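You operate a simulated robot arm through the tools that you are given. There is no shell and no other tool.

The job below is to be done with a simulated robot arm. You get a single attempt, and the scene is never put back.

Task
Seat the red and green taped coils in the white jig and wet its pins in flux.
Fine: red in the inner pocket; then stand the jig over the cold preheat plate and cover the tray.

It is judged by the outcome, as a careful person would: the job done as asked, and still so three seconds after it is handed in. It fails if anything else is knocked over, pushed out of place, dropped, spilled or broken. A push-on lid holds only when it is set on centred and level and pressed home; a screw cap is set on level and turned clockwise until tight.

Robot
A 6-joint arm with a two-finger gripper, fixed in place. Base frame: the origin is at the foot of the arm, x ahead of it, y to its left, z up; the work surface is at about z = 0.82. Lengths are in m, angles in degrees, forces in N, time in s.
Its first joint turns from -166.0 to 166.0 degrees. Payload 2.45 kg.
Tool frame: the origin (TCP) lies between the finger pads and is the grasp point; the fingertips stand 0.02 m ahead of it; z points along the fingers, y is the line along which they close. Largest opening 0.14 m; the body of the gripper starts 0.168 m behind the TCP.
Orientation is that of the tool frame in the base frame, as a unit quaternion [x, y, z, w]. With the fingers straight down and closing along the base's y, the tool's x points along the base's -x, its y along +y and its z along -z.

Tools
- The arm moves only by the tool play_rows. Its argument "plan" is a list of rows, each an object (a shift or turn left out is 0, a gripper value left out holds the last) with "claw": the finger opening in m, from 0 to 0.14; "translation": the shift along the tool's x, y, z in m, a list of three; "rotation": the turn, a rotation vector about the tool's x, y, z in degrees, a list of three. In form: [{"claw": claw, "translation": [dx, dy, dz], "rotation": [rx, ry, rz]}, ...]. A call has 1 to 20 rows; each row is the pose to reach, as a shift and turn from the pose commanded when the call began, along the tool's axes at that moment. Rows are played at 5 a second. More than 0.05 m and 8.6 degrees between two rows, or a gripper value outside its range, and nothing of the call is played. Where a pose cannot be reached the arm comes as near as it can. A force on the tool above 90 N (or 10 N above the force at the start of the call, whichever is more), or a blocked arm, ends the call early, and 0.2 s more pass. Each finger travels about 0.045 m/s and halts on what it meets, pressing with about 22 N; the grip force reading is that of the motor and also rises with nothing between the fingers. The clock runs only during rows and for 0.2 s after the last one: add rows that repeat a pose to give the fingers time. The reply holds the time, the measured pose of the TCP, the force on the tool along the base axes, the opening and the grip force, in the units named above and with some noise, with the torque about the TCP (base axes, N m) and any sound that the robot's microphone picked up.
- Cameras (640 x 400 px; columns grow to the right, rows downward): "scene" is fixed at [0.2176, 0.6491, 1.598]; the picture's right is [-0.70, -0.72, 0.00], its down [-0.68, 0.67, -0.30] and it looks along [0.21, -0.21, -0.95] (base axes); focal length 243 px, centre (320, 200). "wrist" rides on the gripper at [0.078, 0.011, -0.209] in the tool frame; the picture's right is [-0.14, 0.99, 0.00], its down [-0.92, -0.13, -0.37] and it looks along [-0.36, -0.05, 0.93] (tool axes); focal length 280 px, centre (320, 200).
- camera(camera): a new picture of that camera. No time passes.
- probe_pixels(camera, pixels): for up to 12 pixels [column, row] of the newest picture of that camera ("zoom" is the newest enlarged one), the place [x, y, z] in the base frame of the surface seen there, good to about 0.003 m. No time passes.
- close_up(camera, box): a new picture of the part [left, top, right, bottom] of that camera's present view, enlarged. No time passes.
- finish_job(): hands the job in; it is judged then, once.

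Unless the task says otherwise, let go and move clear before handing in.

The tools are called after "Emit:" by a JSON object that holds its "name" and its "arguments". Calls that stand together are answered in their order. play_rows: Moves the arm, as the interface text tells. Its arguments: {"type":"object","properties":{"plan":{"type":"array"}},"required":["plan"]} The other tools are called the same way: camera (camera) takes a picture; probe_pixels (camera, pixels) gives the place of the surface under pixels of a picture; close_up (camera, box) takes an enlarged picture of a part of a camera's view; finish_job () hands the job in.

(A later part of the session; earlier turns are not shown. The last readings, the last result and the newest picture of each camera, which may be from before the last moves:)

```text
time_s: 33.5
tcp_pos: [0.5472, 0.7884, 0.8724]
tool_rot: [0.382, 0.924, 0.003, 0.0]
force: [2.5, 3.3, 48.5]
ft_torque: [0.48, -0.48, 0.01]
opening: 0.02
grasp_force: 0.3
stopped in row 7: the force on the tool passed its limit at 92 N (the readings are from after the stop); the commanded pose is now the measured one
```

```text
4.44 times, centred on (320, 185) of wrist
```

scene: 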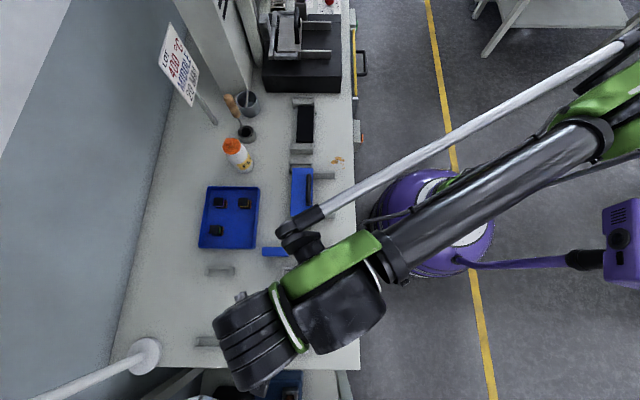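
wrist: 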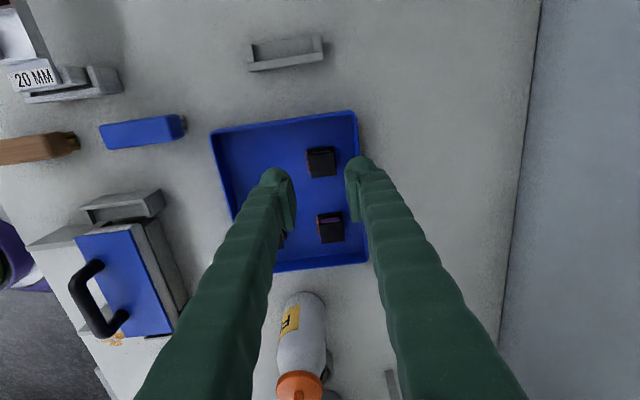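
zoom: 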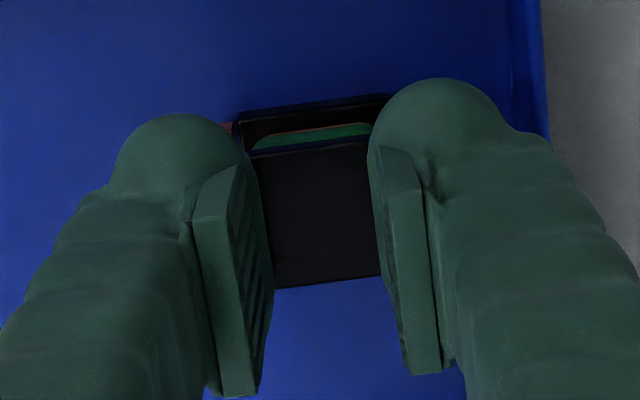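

The fingers closed to 0.020 with no grip and pressed up at ~48 N: the tips were too high and rode over the flange. I'll raise first, then open, and check the coil before retrying lower.

Emit:
{"name": "play_rows", "arguments": {"plan": [{"claw": 0.02, "translation": [0, 0, -0.005]}, {"claw": 0.02, "translation": [0, 0, -0.015]}, {"claw": 0.037, "translation": [0, 0, -0.02]}, {"claw": 0.037, "translation": [0, 0, -0.02]}, {"claw": 0.037, "translation": [0, 0, -0.02]}]}}

Emit:
{"name": "close_up", "arguments": {"camera": "wrist", "box": [260, 140, 380, 230]}}

Emit:
{"name": "probe_pixels", "arguments": {"camera": "zoom", "pixels": [[270, 160], [350, 150], [280, 230], [370, 220], [315, 190], [500, 100], [310, 350]]}}

```text
time_s: 34.7
tcp_pos: [0.5488, 0.7884, 0.8879]
tool_rot: [0.383, 0.924, 0.002, 0.0]
force: [-0.2, 0.0, 0.2]
ft_torque: [0.04, 0.0, 0.0]
opening: 0.037
grasp_force: 0.0
```

```text
4.44 times, centred on (320, 185) of wrist
```

zoom: 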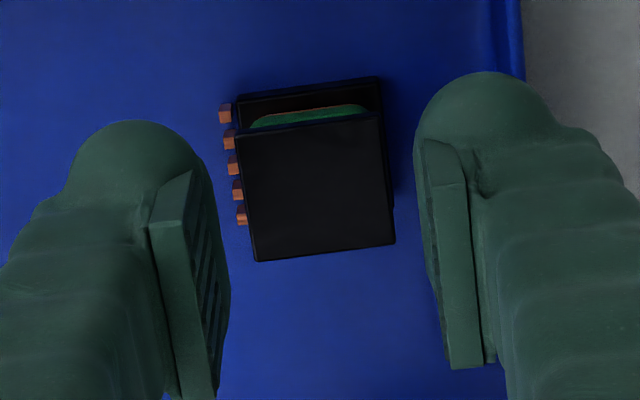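

```text
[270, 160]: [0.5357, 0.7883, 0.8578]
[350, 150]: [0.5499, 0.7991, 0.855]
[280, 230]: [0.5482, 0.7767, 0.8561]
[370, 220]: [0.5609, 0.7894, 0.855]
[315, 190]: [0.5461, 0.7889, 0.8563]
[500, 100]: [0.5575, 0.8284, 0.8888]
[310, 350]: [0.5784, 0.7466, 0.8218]
```

The green coil is intact and in place (top 0.856). I'll retry with the fingers ~7 mm deeper (TCP z≈0.860) and a narrower 0.033 opening, checking force before closing.

Emit:
{"name": "play_rows", "arguments": {"plan": [{"claw": 0.033, "translation": [0, -0.0006, 0.0]}, {"claw": 0.033, "translation": [0, -0.0006, 0.01]}, {"claw": 0.033, "translation": [0, -0.0006, 0.02]}, {"claw": 0.033, "translation": [0, -0.0006, 0.028]}, {"claw": 0.033, "translation": [0, -0.0006, 0.028]}]}}

Emit:
{"name": "close_up", "arguments": {"camera": "wrist", "box": [260, 140, 380, 230]}}

```text
time_s: 35.9
tcp_pos: [0.5467, 0.7881, 0.8609]
tool_rot: [0.382, 0.924, 0.002, 0.001]
force: [0.2, 0.5, 0.5]
ft_torque: [0.02, -0.02, 0.0]
opening: 0.0329
grasp_force: 0.1
```

```text
4.44 times, centred on (320, 185) of wrist
```

zoom: 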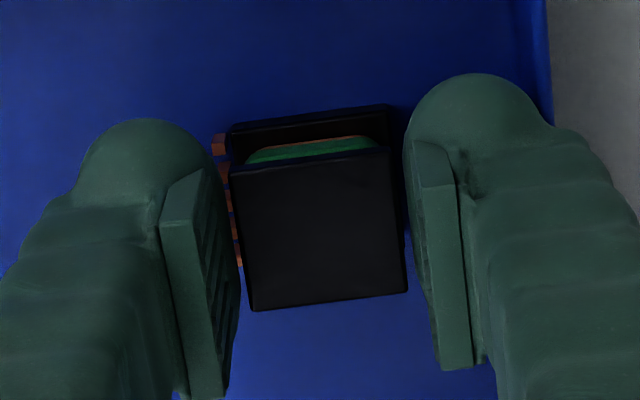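

No contact and the fingers straddle the flange at z≈0.861. I'll close now.

Emit:
{"name": "play_rows", "arguments": {"plan": [{"claw": 0.022, "translation": [0, 0, 0]}, {"claw": 0.022, "translation": [0, 0, 0]}, {"claw": 0.022, "translation": [0, 0, 0]}]}}

Emit:
{"name": "close_up", "arguments": {"camera": "wrist", "box": [260, 140, 380, 230]}}

```text
time_s: 36.7
tcp_pos: [0.547, 0.7874, 0.8617]
tool_rot: [0.382, 0.924, 0.002, -0.001]
force: [-0.2, 0.4, 0.1]
ft_torque: [-0.01, -0.02, 0.01]
opening: 0.0266
grasp_force: 21.7
```

```text
4.44 times, centred on (320, 185) of wrist
```

zoom: 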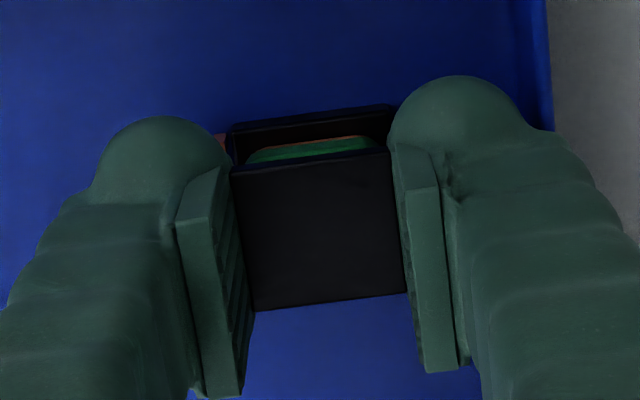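

Green is gripped at 0.0266 with 22 N. I'll lift to z≈0.962 and carry it to hover over the outer pocket near (0.2517, 0.7209), staying low because of the lamp.

Emit:
{"name": "play_rows", "arguments": {"plan": [{"translation": [0, 0, -0.01]}, {"translation": [0, 0, -0.03]}, {"translation": [0, 0, -0.065]}, {"translation": [0, 0, -0.101]}, {"translation": [0.0231, -0.0364, -0.101]}, {"translation": [0.0461, -0.0728, -0.101]}, {"translation": [0.0692, -0.1092, -0.101]}, {"translation": [0.0922, -0.1456, -0.101]}, {"translation": [0.1153, -0.182, -0.101]}, {"translation": [0.1384, -0.2184, -0.101]}, {"translation": [0.1614, -0.2562, -0.101]}, {"translation": [0.1614, -0.2562, -0.101]}, {"translation": [0.1614, -0.2562, -0.101]}]}}

Emit:
{"name": "camera", "arguments": {"camera": "wrist"}}

Emit:
{"name": "close_up", "arguments": {"camera": "wrist", "box": [280, 130, 360, 200]}}

```text
time_s: 39.5
tcp_pos: [0.2523, 0.7208, 0.962]
tool_rot: [0.383, 0.924, 0.002, -0.001]
force: [-0.8, -0.8, -0.5]
ft_torque: [0.01, -0.01, 0.02]
opening: 0.0267
grasp_force: 22.4
```

```text
taken
```

wrist: 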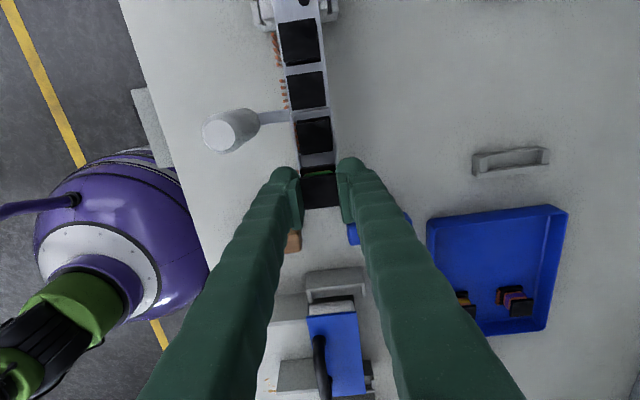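

```text
5.71 times, centred on (320, 165) of wrist
```

zoom: 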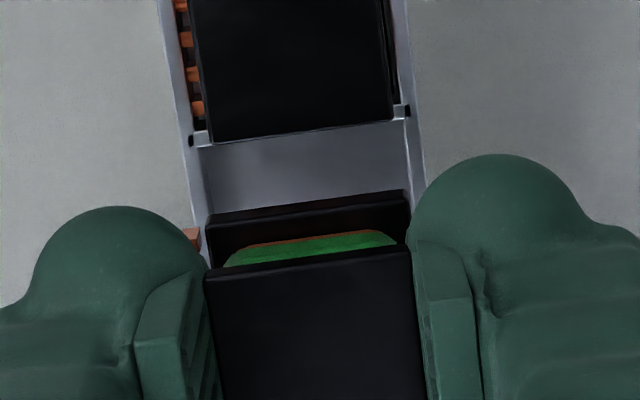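

Green is over the outer pocket with the divider visible at zoom (300,135). I'll lower to ~4 mm above the walls and measure gaps.

Emit:
{"name": "play_rows", "arguments": {"plan": [{"translation": [0, 0, 0.01]}, {"translation": [0, 0, 0.02]}, {"translation": [0, 0, 0.027]}, {"translation": [0, 0, 0.027]}]}}

Emit:
{"name": "close_up", "arguments": {"camera": "wrist", "box": [292, 150, 348, 185]}}

Emit:
{"name": "close_up", "arguments": {"camera": "wrist", "box": [292, 158, 316, 174]}}

Emit:
{"name": "close_up", "arguments": {"camera": "wrist", "box": [322, 152, 346, 168]}}

Emit:
{"name": "close_up", "arguments": {"camera": "wrist", "box": [290, 190, 350, 230]}}

```text
time_s: 40.5
tcp_pos: [0.2516, 0.7227, 0.9337]
tool_rot: [0.382, 0.924, 0.002, 0.0]
force: [0.2, -0.1, -0.4]
ft_torque: [-0.01, 0.01, -0.02]
opening: 0.0265
grasp_force: 22.4
```

```text
11.43 times, centred on (320, 168) of wrist
```

zoom: 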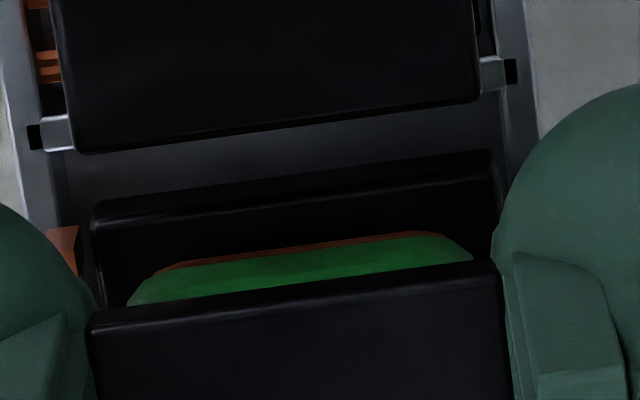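

```text
16.00 times, centred on (304, 166) of wrist
```

zoom: 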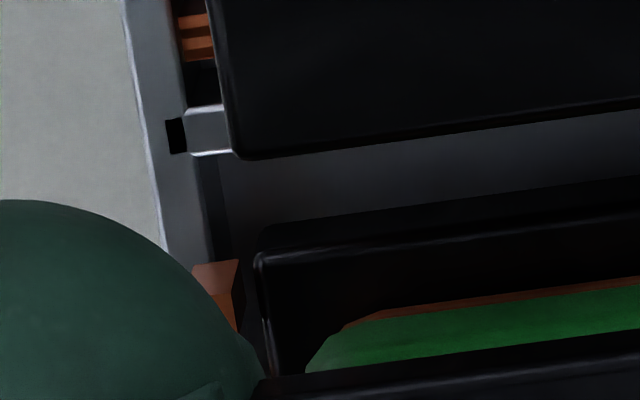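

```text
16.00 times, centred on (334, 160) of wrist
```

zoom: 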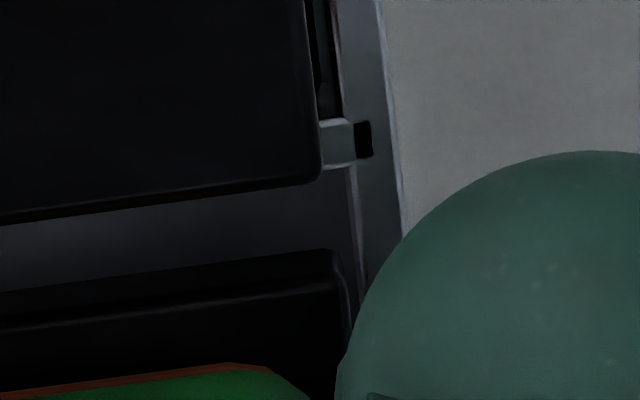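

```text
10.00 times, centred on (320, 210) of wrist
```

zoom: 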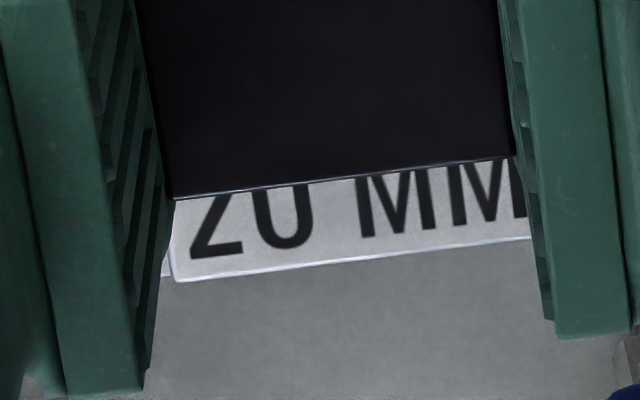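

Correcting for height, the pin-side gap is ~0.5 mm, the opposite ~1.5 mm, and the divider gap ~1.2 mm of ~4 total. I'll shift +0.5 mm in y and -0.8 mm in x and lower 7 mm.

Emit:
{"name": "play_rows", "arguments": {"plan": [{"translation": [-0.0008, 0.0005, 0.0]}, {"translation": [-0.0008, 0.0005, 0.002]}, {"translation": [-0.0008, 0.0005, 0.004]}, {"translation": [-0.0008, 0.0005, 0.006]}, {"translation": [-0.0008, 0.0005, 0.0075]}, {"translation": [-0.0008, 0.0005, 0.0075]}]}}

Emit:
{"name": "close_up", "arguments": {"camera": "wrist", "box": [292, 150, 348, 185]}}

Emit:
{"name": "close_up", "arguments": {"camera": "wrist", "box": [292, 158, 316, 174]}}

```text
time_s: 41.9
tcp_pos: [0.2521, 0.7214, 0.9267]
tool_rot: [0.382, 0.924, 0.001, -0.001]
force: [-0.3, -0.2, 0.4]
ft_torque: [-0.02, 0.01, -0.03]
opening: 0.0266
grasp_force: 22.2
```

```text
11.43 times, centred on (320, 168) of wrist
```

zoom: 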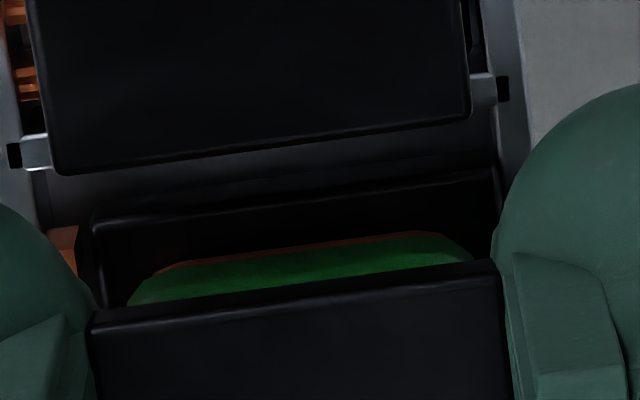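

```text
16.00 times, centred on (304, 166) of wrist
```

zoom: 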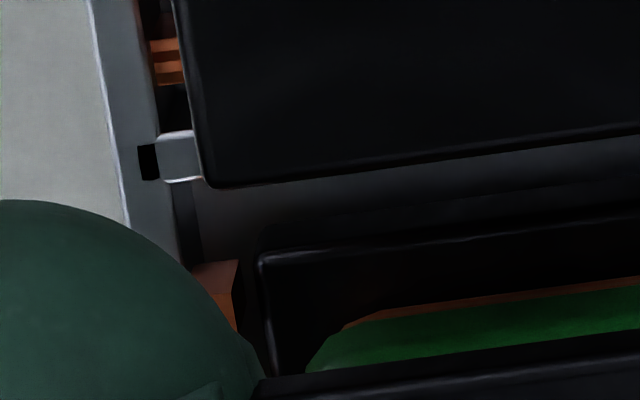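

No contact; the coil is entering the pocket cleanly. I'll lower 5 mm more, then feel for the floor.

Emit:
{"name": "play_rows", "arguments": {"plan": [{"translation": [0, 0, 0.002]}, {"translation": [0, 0, 0.004]}, {"translation": [0, 0, 0.005]}, {"translation": [0, 0, 0.005]}]}}

Emit:
{"name": "play_rows", "arguments": {"plan": [{"translation": [0, 0, 0.001]}, {"translation": [0, 0, 0.001]}]}}

Emit:
{"name": "play_rows", "arguments": {"plan": [{"translation": [0, 0, 0.001]}, {"translation": [0, 0, 0.001]}]}}

```text
time_s: 42.9
tcp_pos: [0.2525, 0.7219, 0.9226]
tool_rot: [0.383, 0.924, 0.002, 0.0]
force: [0.0, -0.7, -1.2]
ft_torque: [0.03, 0.02, 0.03]
opening: 0.0268
grasp_force: 21.4
```

```text
time_s: 43.5
tcp_pos: [0.2527, 0.7208, 0.9208]
tool_rot: [0.383, 0.924, 0.002, 0.0]
force: [0.9, -1.3, 11.5]
ft_torque: [-0.02, -0.03, 0.02]
opening: 0.0265
grasp_force: 22.3
```

```text
time_s: 44.1
tcp_pos: [0.2528, 0.7212, 0.9207]
tool_rot: [0.383, 0.924, 0.002, 0.0]
force: [2.7, 1.7, 16.2]
ft_torque: [0.04, -0.05, 0.0]
opening: 0.0265
grasp_force: 21.9
```

The force rose to ~16 N as it did with red, so it has reached the floor. I'll check its top height against the red coil before releasing.

Emit:
{"name": "close_up", "arguments": {"camera": "wrist", "box": [280, 120, 360, 220]}}

Emit:
{"name": "probe_pixels", "arguments": {"camera": "zoom", "pixels": [[300, 60], [330, 110], [280, 30], [300, 260], [330, 270], [310, 300], [350, 260], [280, 280]]}}

```text
4.00 times, centred on (320, 170) of wrist
```

zoom: 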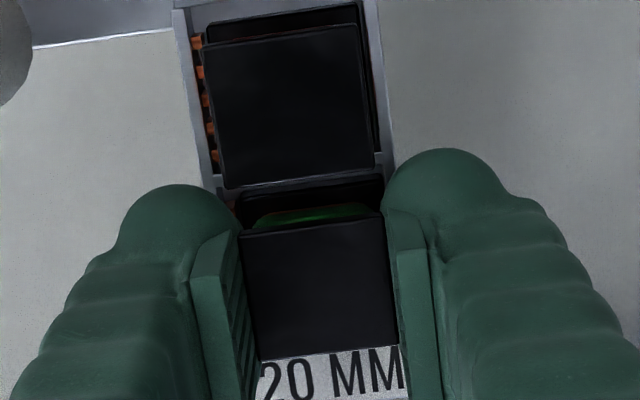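

```text
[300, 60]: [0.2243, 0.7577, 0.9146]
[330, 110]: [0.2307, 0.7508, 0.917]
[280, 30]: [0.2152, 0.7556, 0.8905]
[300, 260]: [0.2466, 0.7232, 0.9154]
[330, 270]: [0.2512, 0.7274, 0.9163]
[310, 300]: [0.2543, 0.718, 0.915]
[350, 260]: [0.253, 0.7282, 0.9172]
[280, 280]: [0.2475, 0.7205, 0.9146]
```

Green's top (0.916) matches red's. I'll ease off, open a little, rise to z≈0.965, and back away along -u for a look.

Emit:
{"name": "play_rows", "arguments": {"plan": [{"claw": 0.02, "translation": [0, 0, -0.001]}, {"claw": 0.036, "translation": [0, 0, -0.001]}, {"claw": 0.036, "translation": [0, 0, -0.001]}, {"claw": 0.036, "translation": [0, 0, -0.001]}, {"claw": 0.036, "translation": [0, 0, -0.01]}, {"claw": 0.036, "translation": [0, 0, -0.025]}, {"claw": 0.036, "translation": [0, 0, -0.045]}, {"claw": 0.036, "translation": [-0.03, 0, -0.045]}, {"claw": 0.06, "translation": [-0.07, 0, -0.045]}, {"claw": 0.06, "translation": [-0.11, 0, -0.045]}, {"claw": 0.06, "translation": [-0.11, 0, -0.045]}]}}

Emit:
{"name": "camera", "arguments": {"camera": "scene"}}

Emit:
{"name": "close_up", "arguments": {"camera": "scene", "box": [266, 260, 326, 360]}}

Emit:
{"name": "camera", "arguments": {"camera": "wrist"}}

```text
time_s: 46.5
tcp_pos: [0.3306, 0.6456, 0.9655]
tool_rot: [0.382, 0.924, 0.002, 0.0]
force: [0.4, 0.1, 0.4]
ft_torque: [-0.01, 0.02, 0.0]
opening: 0.0603
grasp_force: 0.0
```

```text
taken
```

scene: 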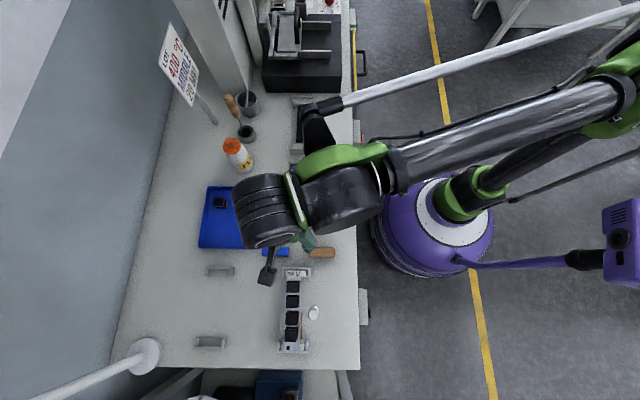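

```text
4.00 times, centred on (296, 310) of scene
```

zoom: 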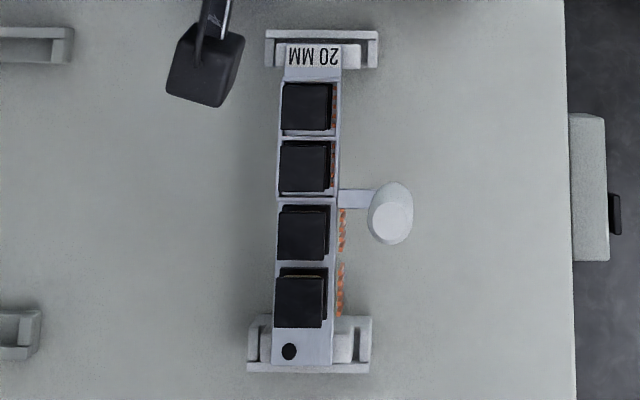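

```text
taken
```

wrist: 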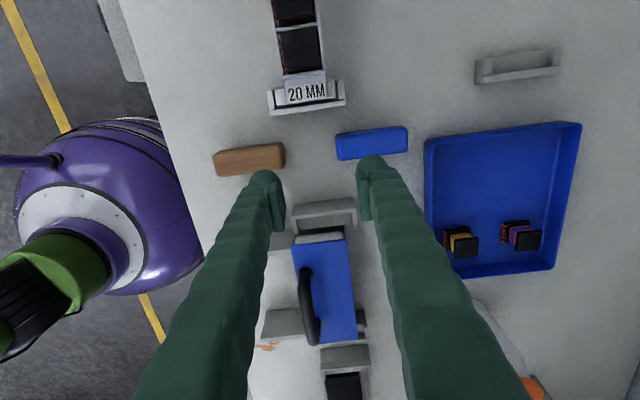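

All four pockets are filled (red inner, green outer) and the jig is unmoved. Next is the flux cover: its handle centre is near (0.412, 0.500, 0.915), running along u, so I'll hover above it with the same finger orientation.

Emit:
{"name": "play_rows", "arguments": {"plan": [{"claw": 0.06, "translation": [-0.03, -0.005, -0.02]}, {"translation": [-0.06, -0.015, -0.03]}, {"translation": [-0.1, -0.025, -0.03]}, {"translation": [-0.135, -0.036, -0.03]}, {"translation": [-0.1605, -0.0454, -0.03]}, {"translation": [-0.1605, -0.0454, -0.03]}]}}

Emit:
{"name": "camera", "arguments": {"camera": "wrist"}}

Emit:
{"name": "close_up", "arguments": {"camera": "wrist", "box": [240, 100, 400, 220]}}

Emit:
{"name": "probe_pixels", "arguments": {"camera": "zoom", "pixels": [[320, 150], [320, 200], [325, 100], [330, 250], [300, 150], [350, 200]]}}

```text
time_s: 47.9
tcp_pos: [0.4123, 0.4992, 0.9924]
tool_rot: [0.383, 0.924, 0.002, 0.0]
force: [1.2, -0.6, 0.9]
ft_torque: [0.02, 0.01, -0.03]
opening: 0.0599
grasp_force: 0.0
```

```text
taken
```

wrist: 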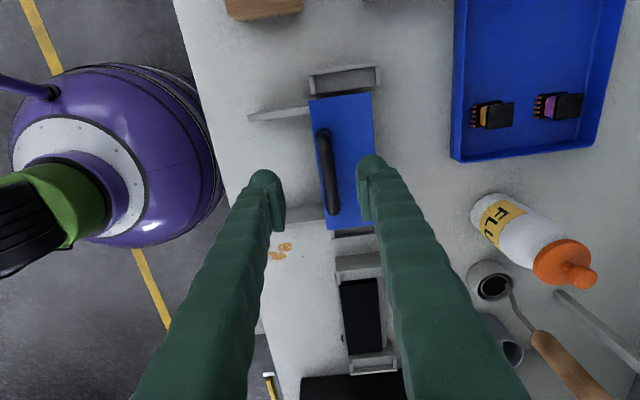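

```text
3.33 times, centred on (320, 160) of wrist
```

zoom: 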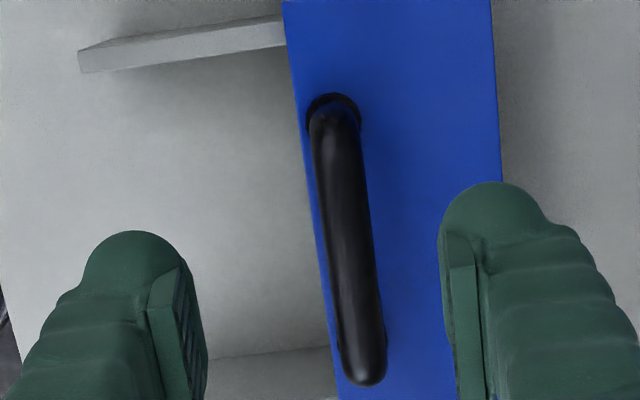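

```text
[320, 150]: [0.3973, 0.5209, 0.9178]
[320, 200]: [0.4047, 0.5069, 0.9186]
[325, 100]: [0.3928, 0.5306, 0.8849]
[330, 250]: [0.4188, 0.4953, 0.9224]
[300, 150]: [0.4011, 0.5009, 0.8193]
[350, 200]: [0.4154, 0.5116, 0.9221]
```

The handle is ~9 mm toward +y and ~4 mm toward -x from the TCP axis (bar centre zoom 350,240), 15 mm thick with top at 0.922. I'll shift and lower around it to z≈0.914.

Emit:
{"name": "play_rows", "arguments": {"plan": [{"claw": 0.05, "translation": [-0.004, 0.0088, 0.0]}, {"claw": 0.05, "translation": [-0.004, 0.0088, 0.025]}, {"claw": 0.05, "translation": [-0.004, 0.0088, 0.05]}, {"claw": 0.05, "translation": [-0.004, 0.0088, 0.07]}, {"claw": 0.05, "translation": [-0.004, 0.0088, 0.077]}, {"claw": 0.05, "translation": [-0.004, 0.0088, 0.077]}]}}

Emit:
{"name": "close_up", "arguments": {"camera": "wrist", "box": [240, 120, 400, 240]}}

```text
time_s: 49.3
tcp_pos: [0.4205, 0.502, 0.9176]
tool_rot: [0.383, 0.924, 0.003, -0.001]
force: [0.0, 1.1, -1.0]
ft_torque: [-0.05, -0.01, 0.0]
opening: 0.0497
grasp_force: 0.2
```

```text
3.33 times, centred on (320, 180) of wrist
```

zoom: 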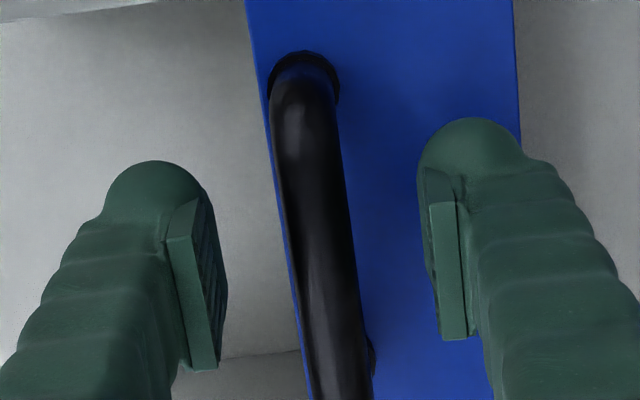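

The fingers straddle the handle evenly. I'll lower 2 mm more and close on the bar.

Emit:
{"name": "play_rows", "arguments": {"plan": [{"claw": 0.05, "translation": [0, 0, 0.002]}, {"claw": 0.008, "translation": [0, 0, 0.002]}, {"claw": 0.008, "translation": [0, 0, 0.002]}, {"claw": 0.008, "translation": [0, 0, 0.002]}, {"claw": 0.008, "translation": [0, 0, 0.002]}, {"claw": 0.008, "translation": [0, 0, 0.002]}]}}

Emit:
{"name": "close_up", "arguments": {"camera": "scene", "box": [270, 150, 350, 240]}}

```text
time_s: 50.7
tcp_pos: [0.4218, 0.5015, 0.9161]
tool_rot: [0.382, 0.924, 0.002, 0.0]
force: [0.0, -0.7, -2.7]
ft_torque: [0.03, 0.01, 0.01]
opening: 0.0114
grasp_force: 37.9
```

```text
4.44 times, centred on (310, 195) of scene
```

zoom: 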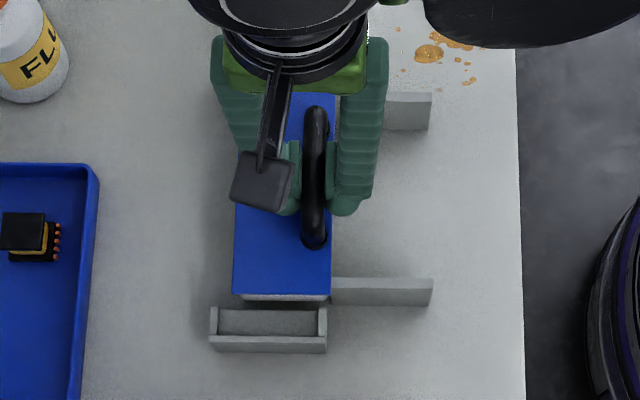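

The grip is on the bar (opening 0.0114). I'll try sliding the cover 1 cm toward the rails (+v, tool -y) and read the force.

Emit:
{"name": "play_rows", "arguments": {"plan": [{"translation": [0, -0.003, -0.0005]}, {"translation": [0, -0.007, -0.0005]}, {"translation": [0, -0.012, -0.0005]}]}}

Emit:
{"name": "close_up", "arguments": {"camera": "scene", "box": [270, 150, 350, 240]}}

```text
time_s: 51.5
tcp_pos: [0.4127, 0.4928, 0.9153]
tool_rot: [0.383, 0.924, 0.001, 0.0]
force: [1.5, -1.7, -21.9]
ft_torque: [0.17, 0.15, 0.02]
opening: 0.0115
grasp_force: 38.3
```

```text
4.44 times, centred on (310, 195) of scene
```

zoom: 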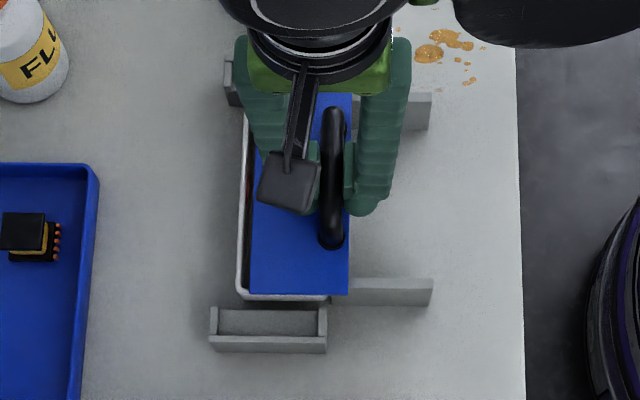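

The cover slides cleanly, exposing the tray edge, though my slight upward bias loads it (-22 N). I'll remove that bias and continue sliding out to ~0.066 total.

Emit:
{"name": "play_rows", "arguments": {"plan": [{"translation": [0, -0.002, 0.0006]}, {"translation": [0, -0.01, 0.0006]}, {"translation": [0, -0.02, 0.0006]}, {"translation": [0, -0.03, 0.0006]}]}}

Emit:
{"name": "close_up", "arguments": {"camera": "scene", "box": [270, 150, 350, 240]}}

```text
time_s: 52.5
tcp_pos: [0.391, 0.4726, 0.9153]
tool_rot: [0.383, 0.924, 0.002, 0.001]
force: [1.3, 0.5, -7.7]
ft_torque: [0.01, 0.01, 0.05]
opening: 0.0113
grasp_force: 38.2
```

```text
4.44 times, centred on (310, 195) of scene
```

zoom: 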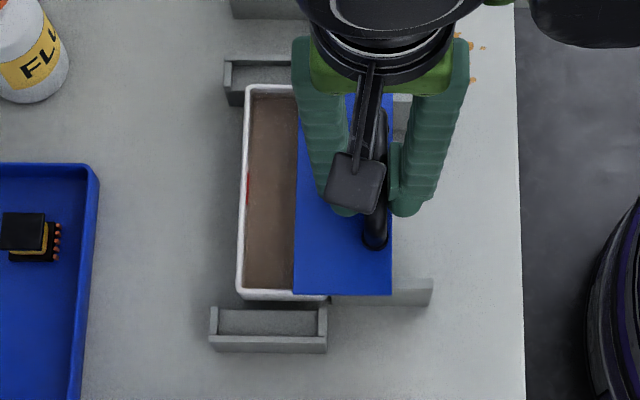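

The tray holds brown flux and the cover is two-thirds off. I'll slide another 26 mm so it sits fully on the rails.

Emit:
{"name": "play_rows", "arguments": {"plan": [{"translation": [0, -0.005, 0.0002]}, {"translation": [0, -0.013, 0.0002]}, {"translation": [0, -0.021, 0.0002]}, {"translation": [0, -0.026, 0.0002]}, {"translation": [0, -0.026, 0.0002]}]}}

Emit:
{"name": "close_up", "arguments": {"camera": "scene", "box": [270, 150, 350, 240]}}

```text
time_s: 53.7
tcp_pos: [0.3739, 0.453, 0.9148]
tool_rot: [0.383, 0.924, 0.001, 0.0]
force: [-3.0, 3.5, 26.0]
ft_torque: [0.04, 0.0, -0.01]
opening: 0.0112
grasp_force: 38.3
```

```text
4.44 times, centred on (310, 195) of scene
```

zoom: 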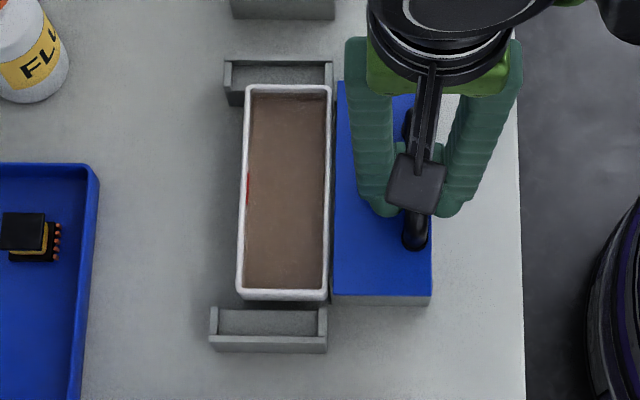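

The cover is fully off the tray and square on the rails (zoom 335–430). I'll ease the press, open, and lift away to inspect.

Emit:
{"name": "play_rows", "arguments": {"plan": [{"claw": 0.008, "translation": [0, 0, -0.0008]}, {"claw": 0.05, "translation": [0, 0, -0.0008]}, {"claw": 0.05, "translation": [0, 0, -0.0008]}, {"claw": 0.05, "translation": [0, 0, -0.0008]}, {"claw": 0.05, "translation": [0, 0, -0.01]}, {"claw": 0.05, "translation": [0, 0, -0.04]}, {"claw": 0.05, "translation": [0, 0, -0.085]}, {"claw": 0.05, "translation": [0.04, 0, -0.1]}, {"claw": 0.06, "translation": [0.085, 0, -0.1]}, {"claw": 0.06, "translation": [0.13, 0, -0.1]}, {"claw": 0.06, "translation": [0.13, 0, -0.1]}]}}

Emit:
{"name": "camera", "arguments": {"camera": "scene"}}

Emit:
{"name": "close_up", "arguments": {"camera": "scene", "box": [270, 150, 350, 240]}}

Emit:
{"name": "probe_pixels", "arguments": {"camera": "zoom", "pixels": [[285, 120], [285, 200], [285, 270], [245, 150], [328, 150], [280, 90], [282, 295], [370, 120], [350, 250], [415, 290], [280, 320], [280, 75]]}}

```text
time_s: 56.1
tcp_pos: [0.2789, 0.5462, 1.0136]
tool_rot: [0.383, 0.924, 0.002, 0.0]
force: [0.5, 0.7, -0.9]
ft_torque: [0.03, 0.02, 0.01]
opening: 0.0601
grasp_force: 0.0
```

```text
taken
```

scene: 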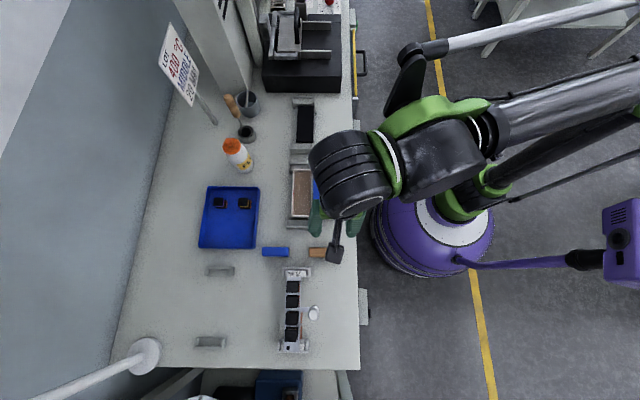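

```text
4.44 times, centred on (310, 195) of scene
```

zoom: 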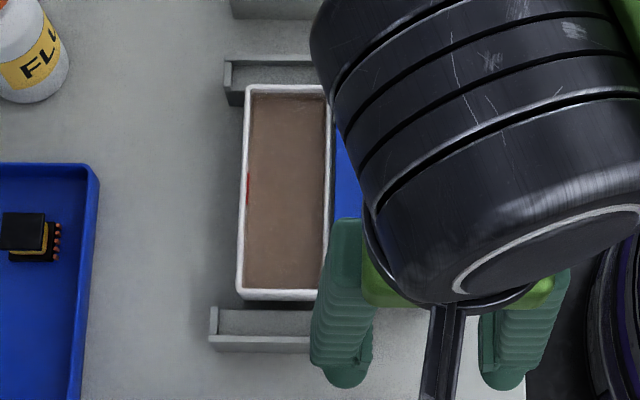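

```text
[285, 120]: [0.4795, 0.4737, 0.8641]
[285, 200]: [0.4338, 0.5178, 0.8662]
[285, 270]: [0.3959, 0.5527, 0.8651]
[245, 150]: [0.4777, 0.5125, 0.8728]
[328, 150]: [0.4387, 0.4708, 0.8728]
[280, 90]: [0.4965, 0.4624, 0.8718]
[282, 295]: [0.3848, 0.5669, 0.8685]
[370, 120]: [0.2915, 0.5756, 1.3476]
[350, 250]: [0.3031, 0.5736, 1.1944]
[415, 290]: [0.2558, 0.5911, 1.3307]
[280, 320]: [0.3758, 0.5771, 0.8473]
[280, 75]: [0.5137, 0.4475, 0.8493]
```

The flux surface is at z≈0.865, 8 mm below the rim (0.873), so the pins will dip when the jig sits in the flux cradles. I'll move the arm aside to measure all cradles from the scene camera.

Emit:
{"name": "play_rows", "arguments": {"plan": [{"translation": [0, 0, -0.05]}, {"translation": [-0.01, -0.02, -0.09]}, {"translation": [-0.035, -0.045, -0.12]}, {"translation": [-0.06, -0.075, -0.145]}, {"translation": [-0.09, -0.11, -0.16]}, {"translation": [-0.12, -0.145, -0.175]}, {"translation": [-0.15, -0.18, -0.185]}, {"translation": [-0.175, -0.21, -0.19]}, {"translation": [-0.191, -0.233, -0.19]}, {"translation": [-0.191, -0.233, -0.19]}]}}

Emit:
{"name": "camera", "arguments": {"camera": "scene"}}

Emit:
{"name": "close_up", "arguments": {"camera": "scene", "box": [270, 150, 350, 200]}}

Emit:
{"name": "close_up", "arguments": {"camera": "scene", "box": [270, 195, 350, 245]}}

```text
time_s: 58.3
tcp_pos: [0.2516, 0.2453, 1.2041]
tool_rot: [0.382, 0.924, 0.002, -0.001]
force: [0.0, -0.3, 0.6]
ft_torque: [0.01, 0.03, -0.01]
opening: 0.0601
grasp_force: 0.0
```

```text
taken
```

scene: 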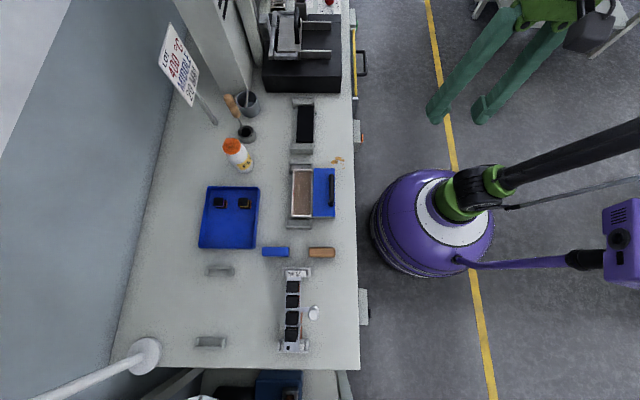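

```text
8.00 times, centred on (310, 175) of scene
```

zoom: 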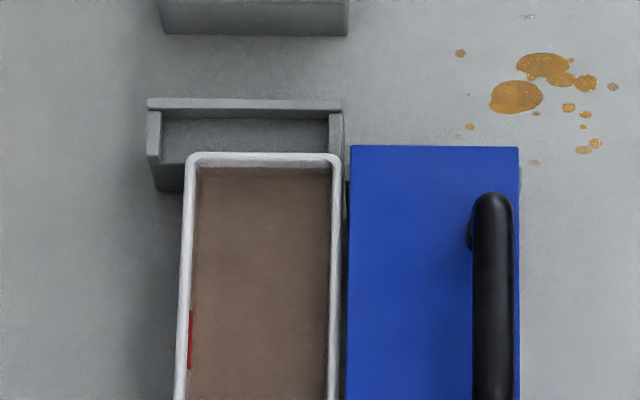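

```text
8.00 times, centred on (310, 220) of scene
```

zoom: 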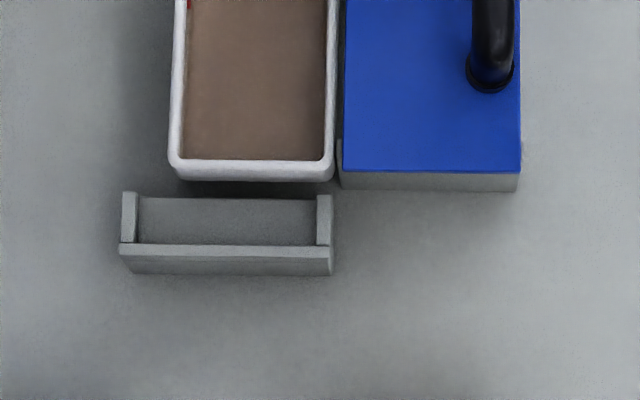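

With the arm clear, I'll probe the tops of the flux, preheat and home cradle walls and lips to compute station-to-station offsets.

Emit:
{"name": "probe_pixels", "arguments": {"camera": "zoom", "pixels": [[160, 250], [220, 251], [290, 252], [129, 215], [325, 220], [220, 225], [430, 100], [430, 180], [330, 60], [250, 165], [181, 60], [230, 100]]}}

Emit:
{"name": "close_up", "arguments": {"camera": "scene", "box": [264, 135, 344, 185]}}

Emit:
{"name": "probe_pixels", "arguments": {"camera": "zoom", "pixels": [[250, 224], [300, 224], [350, 224], [200, 255], [385, 260], [290, 255], [230, 140], [290, 142], [370, 142], [210, 110], [380, 110], [290, 120]]}}

Emit:
{"name": "close_up", "arguments": {"camera": "scene", "box": [270, 85, 334, 165]}}

Emit:
{"name": "probe_pixels", "arguments": {"camera": "zoom", "pixels": [[270, 69], [230, 69], [310, 69], [222, 85], [325, 90], [270, 85], [270, 326], [230, 325], [310, 326], [215, 300], [325, 300], [270, 305]]}}

```text
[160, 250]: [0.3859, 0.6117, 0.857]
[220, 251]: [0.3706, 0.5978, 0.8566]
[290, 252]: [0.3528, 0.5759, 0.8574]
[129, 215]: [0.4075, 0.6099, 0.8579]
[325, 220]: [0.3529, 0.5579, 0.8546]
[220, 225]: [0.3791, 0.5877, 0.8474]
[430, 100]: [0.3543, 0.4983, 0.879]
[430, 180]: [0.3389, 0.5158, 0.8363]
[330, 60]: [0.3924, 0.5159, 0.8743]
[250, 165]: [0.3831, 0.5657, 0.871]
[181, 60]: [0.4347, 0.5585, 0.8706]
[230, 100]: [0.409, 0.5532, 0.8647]
```

```text
8.00 times, centred on (304, 160) of scene
```

zoom: 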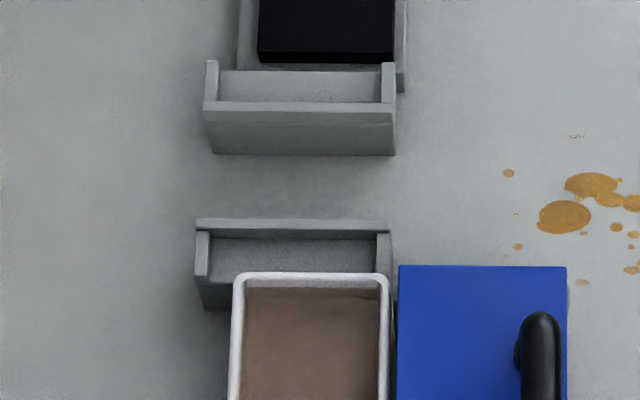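

```text
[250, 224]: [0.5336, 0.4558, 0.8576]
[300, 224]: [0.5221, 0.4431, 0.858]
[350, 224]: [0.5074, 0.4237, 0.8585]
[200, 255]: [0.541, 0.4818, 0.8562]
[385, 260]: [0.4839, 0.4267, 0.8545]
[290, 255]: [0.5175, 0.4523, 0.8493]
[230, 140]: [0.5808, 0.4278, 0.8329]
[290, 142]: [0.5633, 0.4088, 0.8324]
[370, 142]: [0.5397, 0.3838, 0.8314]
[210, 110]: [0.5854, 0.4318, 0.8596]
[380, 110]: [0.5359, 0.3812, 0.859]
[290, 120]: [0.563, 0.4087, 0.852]
```

```text
5.00 times, centred on (302, 125) of scene
```

zoom: 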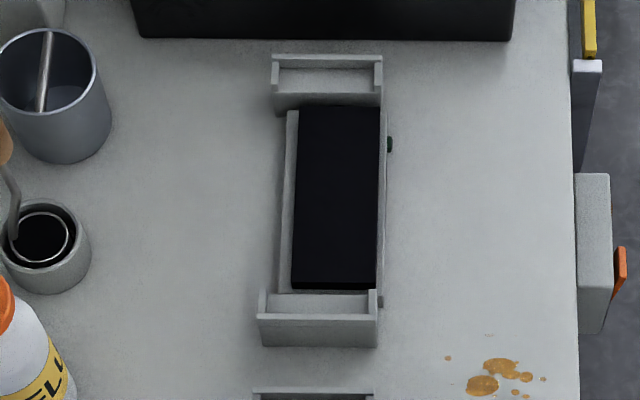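

```text
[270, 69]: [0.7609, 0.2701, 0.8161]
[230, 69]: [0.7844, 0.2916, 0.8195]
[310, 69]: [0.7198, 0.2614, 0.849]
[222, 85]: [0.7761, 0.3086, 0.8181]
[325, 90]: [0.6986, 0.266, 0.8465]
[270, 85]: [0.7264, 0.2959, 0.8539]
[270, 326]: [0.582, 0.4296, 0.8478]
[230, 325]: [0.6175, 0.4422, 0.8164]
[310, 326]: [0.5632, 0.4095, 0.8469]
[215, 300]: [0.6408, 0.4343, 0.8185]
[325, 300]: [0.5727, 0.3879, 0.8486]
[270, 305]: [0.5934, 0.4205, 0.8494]
```

All cradles share the same heights; computed centres are home (U 0.391, V −0.682), flux (U 0.051, V −0.682), preheat (U −0.219, V −0.682), so the jig only needs to move straight along −u. I'll hover over the knob at about (0.167, 0.720).

Emit:
{"name": "play_rows", "arguments": {"plan": [{"claw": 0.06, "translation": [0.036, 0.025, 0.005], "rotation": [0.2, -0.1, 0]}, {"translation": [0.072, 0.05, 0.015], "rotation": [0.2, -0.1, 0]}, {"translation": [0.108, 0.075, 0.03], "rotation": [0.2, -0.1, 0]}, {"translation": [0.144, 0.1, 0.05], "rotation": [0.2, -0.1, 0]}, {"translation": [0.18, 0.125, 0.07], "rotation": [0.2, -0.1, 0]}, {"translation": [0.216, 0.15, 0.09], "rotation": [0.2, -0.1, 0]}, {"translation": [0.252, 0.175, 0.11], "rotation": [0.2, -0.1, 0]}, {"translation": [0.288, 0.2, 0.13], "rotation": [0.2, -0.1, 0]}, {"translation": [0.324, 0.225, 0.145], "rotation": [0.2, -0.1, 0]}, {"translation": [0.36, 0.25, 0.16], "rotation": [0.2, -0.1, 0]}, {"translation": [0.3955, 0.2756, 0.165], "rotation": [0.2, -0.1, 0]}, {"translation": [0.3955, 0.2756, 0.165], "rotation": [0.2, -0.1, 0]}]}}

Emit:
{"name": "camera", "arguments": {"camera": "wrist"}}

Emit:
{"name": "close_up", "arguments": {"camera": "wrist", "box": [240, 110, 400, 230]}}

```text
time_s: 60.9
tcp_pos: [0.1666, 0.7206, 1.04]
tool_rot: [0.383, 0.924, -0.001, -0.001]
force: [0.1, 0.5, -0.3]
ft_torque: [-0.02, 0.0, -0.01]
opening: 0.0602
grasp_force: 0.0
```

```text
taken
```

wrist: 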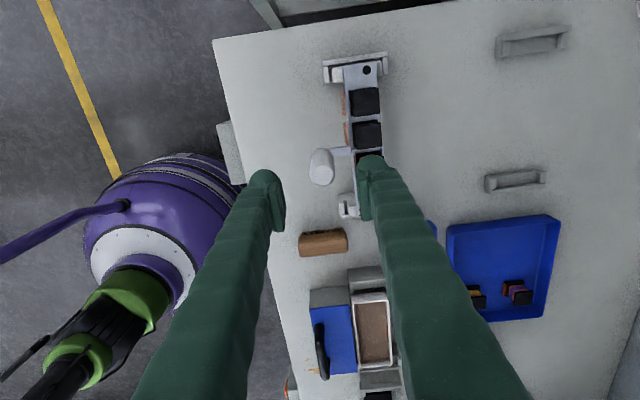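

```text
3.33 times, centred on (320, 170) of wrist
```

zoom: 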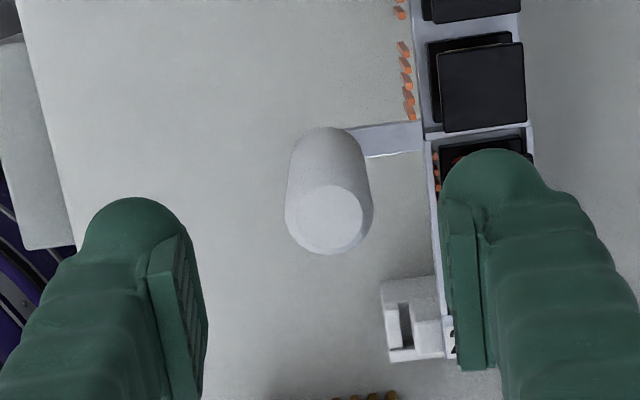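

The knob top is centred at native (323.3,173.6), ~3 mm toward +y from the TCP axis. I'll shift, narrow the fingers to 0.044, and lower around the knob to z≈0.948 (tips stay above the coils).

Emit:
{"name": "play_rows", "arguments": {"plan": [{"claw": 0.044, "translation": [0, 0.0033, 0.0]}, {"claw": 0.044, "translation": [0, 0.0033, 0.02]}, {"claw": 0.044, "translation": [0, 0.0033, 0.035]}, {"claw": 0.044, "translation": [0, 0.0033, 0.05]}, {"claw": 0.044, "translation": [0, 0.0033, 0.07]}, {"claw": 0.044, "translation": [0, 0.0033, 0.085]}, {"claw": 0.044, "translation": [0, 0.0033, 0.092]}, {"claw": 0.044, "translation": [0, 0.0033, 0.092]}]}}

Emit:
{"name": "camera", "arguments": {"camera": "wrist"}}

Emit:
{"name": "close_up", "arguments": {"camera": "wrist", "box": [240, 130, 400, 250]}}

```text
time_s: 62.7
tcp_pos: [0.1682, 0.7227, 0.9503]
tool_rot: [0.382, 0.924, 0.0, 0.0]
force: [0.8, -0.6, 0.2]
ft_torque: [-0.01, 0.0, -0.02]
opening: 0.044
grasp_force: 0.1
```

```text
taken
```

wrist: 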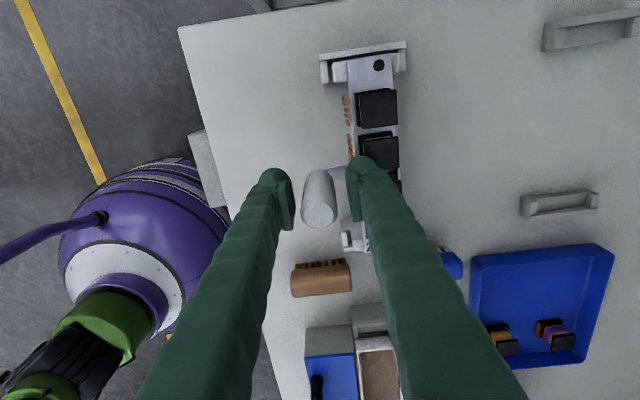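

```text
3.33 times, centred on (320, 190) of wrist
```

zoom: 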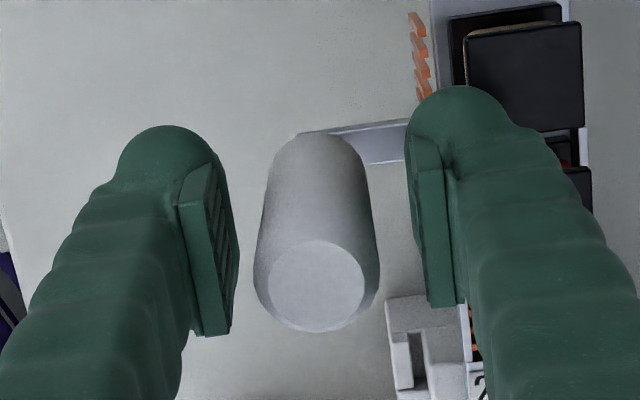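

The knob is centred between the fingers. I'll go 5 mm deeper and close on it.

Emit:
{"name": "play_rows", "arguments": {"plan": [{"claw": 0.044, "translation": [0, 0, 0.005]}, {"claw": 0.044, "translation": [0, 0, 0.005]}, {"claw": 0.015, "translation": [0, 0, 0.005]}, {"claw": 0.015, "translation": [0, 0, 0.005]}, {"claw": 0.015, "translation": [0, 0, 0.005]}, {"claw": 0.015, "translation": [0, 0, 0.005]}]}}

Emit:
{"name": "close_up", "arguments": {"camera": "wrist", "box": [240, 130, 400, 250]}}

```text
time_s: 64.1
tcp_pos: [0.1681, 0.7234, 0.9439]
tool_rot: [0.382, 0.924, 0.0, 0.0]
force: [-1.0, -0.7, -0.5]
ft_torque: [-0.04, 0.02, 0.0]
opening: 0.0259
grasp_force: 22.5
```

```text
3.33 times, centred on (320, 190) of wrist
```

zoom: 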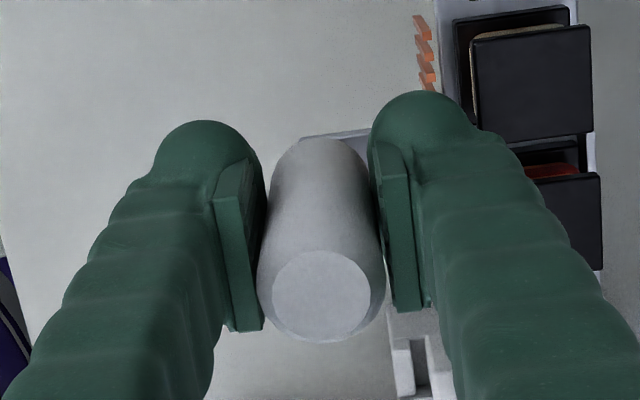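

The knob is gripped at 0.026 with 22 N. I'll lift 2 cm slowly and check weight, tilt and slip.

Emit:
{"name": "play_rows", "arguments": {"plan": [{"translation": [0, 0, -0.002]}, {"translation": [0, 0, -0.005]}, {"translation": [0, 0, -0.01]}, {"translation": [0, 0, -0.015]}, {"translation": [0, 0, -0.02]}, {"translation": [0, 0, -0.02]}]}}

Emit:
{"name": "camera", "arguments": {"camera": "wrist"}}

Emit:
{"name": "close_up", "arguments": {"camera": "wrist", "box": [280, 20, 440, 140]}}

Emit:
{"name": "probe_pixels", "arguments": {"camera": "zoom", "pixels": [[390, 95], [370, 60], [350, 90], [340, 200], [360, 160], [400, 160], [330, 130], [410, 110], [390, 250], [370, 270]]}}

```text
time_s: 65.5
tcp_pos: [0.1692, 0.722, 0.9634]
tool_rot: [0.382, 0.924, -0.001, 0.0]
force: [0.4, -0.2, -3.2]
ft_torque: [-0.12, 0.13, -0.03]
opening: 0.0257
grasp_force: 21.8
```

```text
taken
```

wrist: 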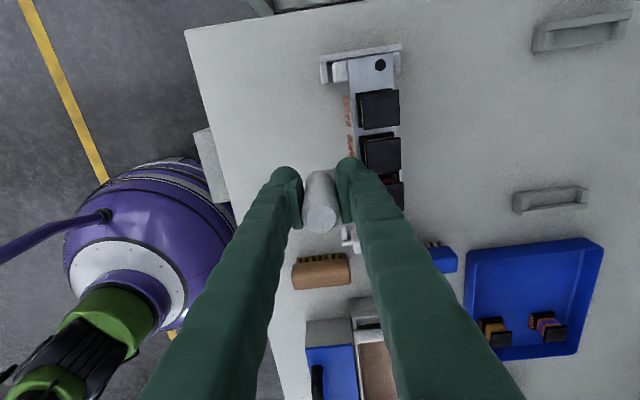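

```text
3.33 times, centred on (360, 80) of wrist
```

zoom: 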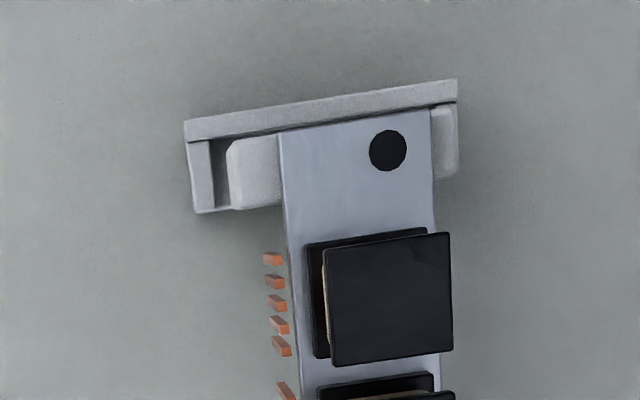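

```text
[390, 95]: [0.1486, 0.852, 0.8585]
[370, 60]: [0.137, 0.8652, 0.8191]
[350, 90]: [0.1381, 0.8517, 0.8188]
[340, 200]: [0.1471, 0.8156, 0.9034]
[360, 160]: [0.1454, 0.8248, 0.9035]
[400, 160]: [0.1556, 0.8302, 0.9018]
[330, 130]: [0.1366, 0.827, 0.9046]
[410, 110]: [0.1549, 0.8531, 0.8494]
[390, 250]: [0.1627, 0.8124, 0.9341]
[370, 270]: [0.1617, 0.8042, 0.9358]
```

The jig lifted evenly (plate 0.9035 at the dot end, weight ~3.3 N, no slip). I'll raise further while moving along -u to above the flux cradles, 0.339 m away.

Emit:
{"name": "play_rows", "arguments": {"plan": [{"translation": [0, 0, -0.012]}, {"translation": [0, 0, -0.025]}, {"translation": [-0.015, 0, -0.04]}, {"translation": [-0.04, 0, -0.055]}, {"translation": [-0.07, 0, -0.07]}, {"translation": [-0.105, 0, -0.075]}, {"translation": [-0.14, 0, -0.075]}, {"translation": [-0.175, 0, -0.075]}, {"translation": [-0.21, 0, -0.075]}, {"translation": [-0.245, 0, -0.075]}, {"translation": [-0.28, 0, -0.075]}, {"translation": [-0.31, 0, -0.075]}, {"translation": [-0.33, 0, -0.075]}, {"translation": [-0.339, 0, -0.075]}, {"translation": [-0.339, 0, -0.075]}, {"translation": [-0.339, 0, -0.075]}]}}

Emit:
{"name": "camera", "arguments": {"camera": "wrist"}}

Emit:
{"name": "camera", "arguments": {"camera": "scene"}}

Emit:
{"name": "close_up", "arguments": {"camera": "scene", "box": [260, 140, 360, 240]}}

```text
time_s: 68.9
tcp_pos: [0.4083, 0.4807, 1.0398]
tool_rot: [0.383, 0.924, 0.0, 0.0]
force: [0.4, -0.2, -3.6]
ft_torque: [-0.09, 0.09, 0.01]
opening: 0.0256
grasp_force: 22.0
```

```text
taken
```

wrist: 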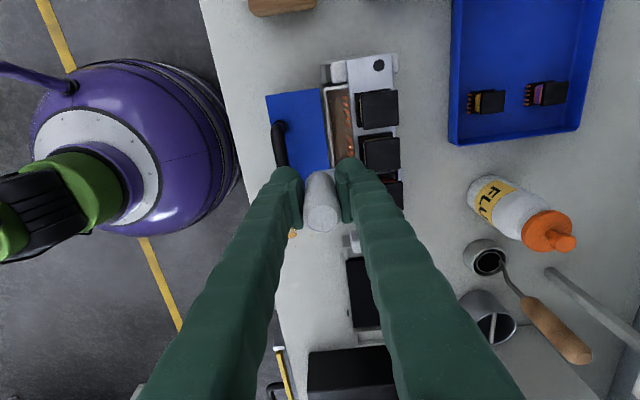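

```text
taken
```

scene: 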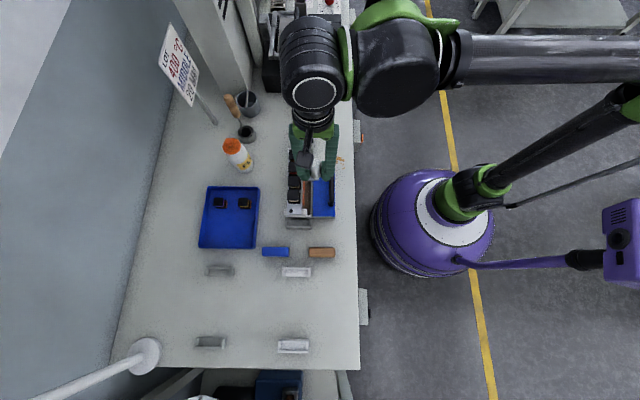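

```text
4.00 times, centred on (310, 190) of scene
```

zoom: 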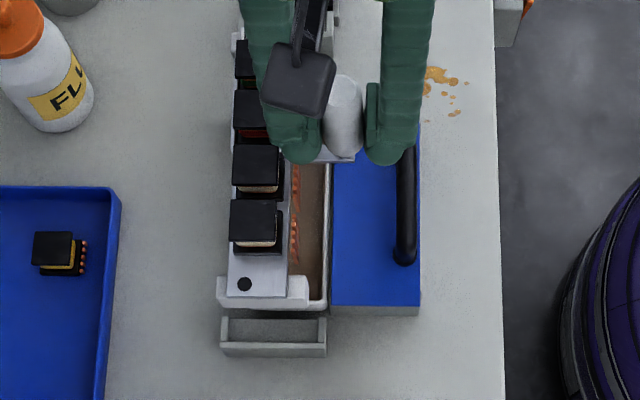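

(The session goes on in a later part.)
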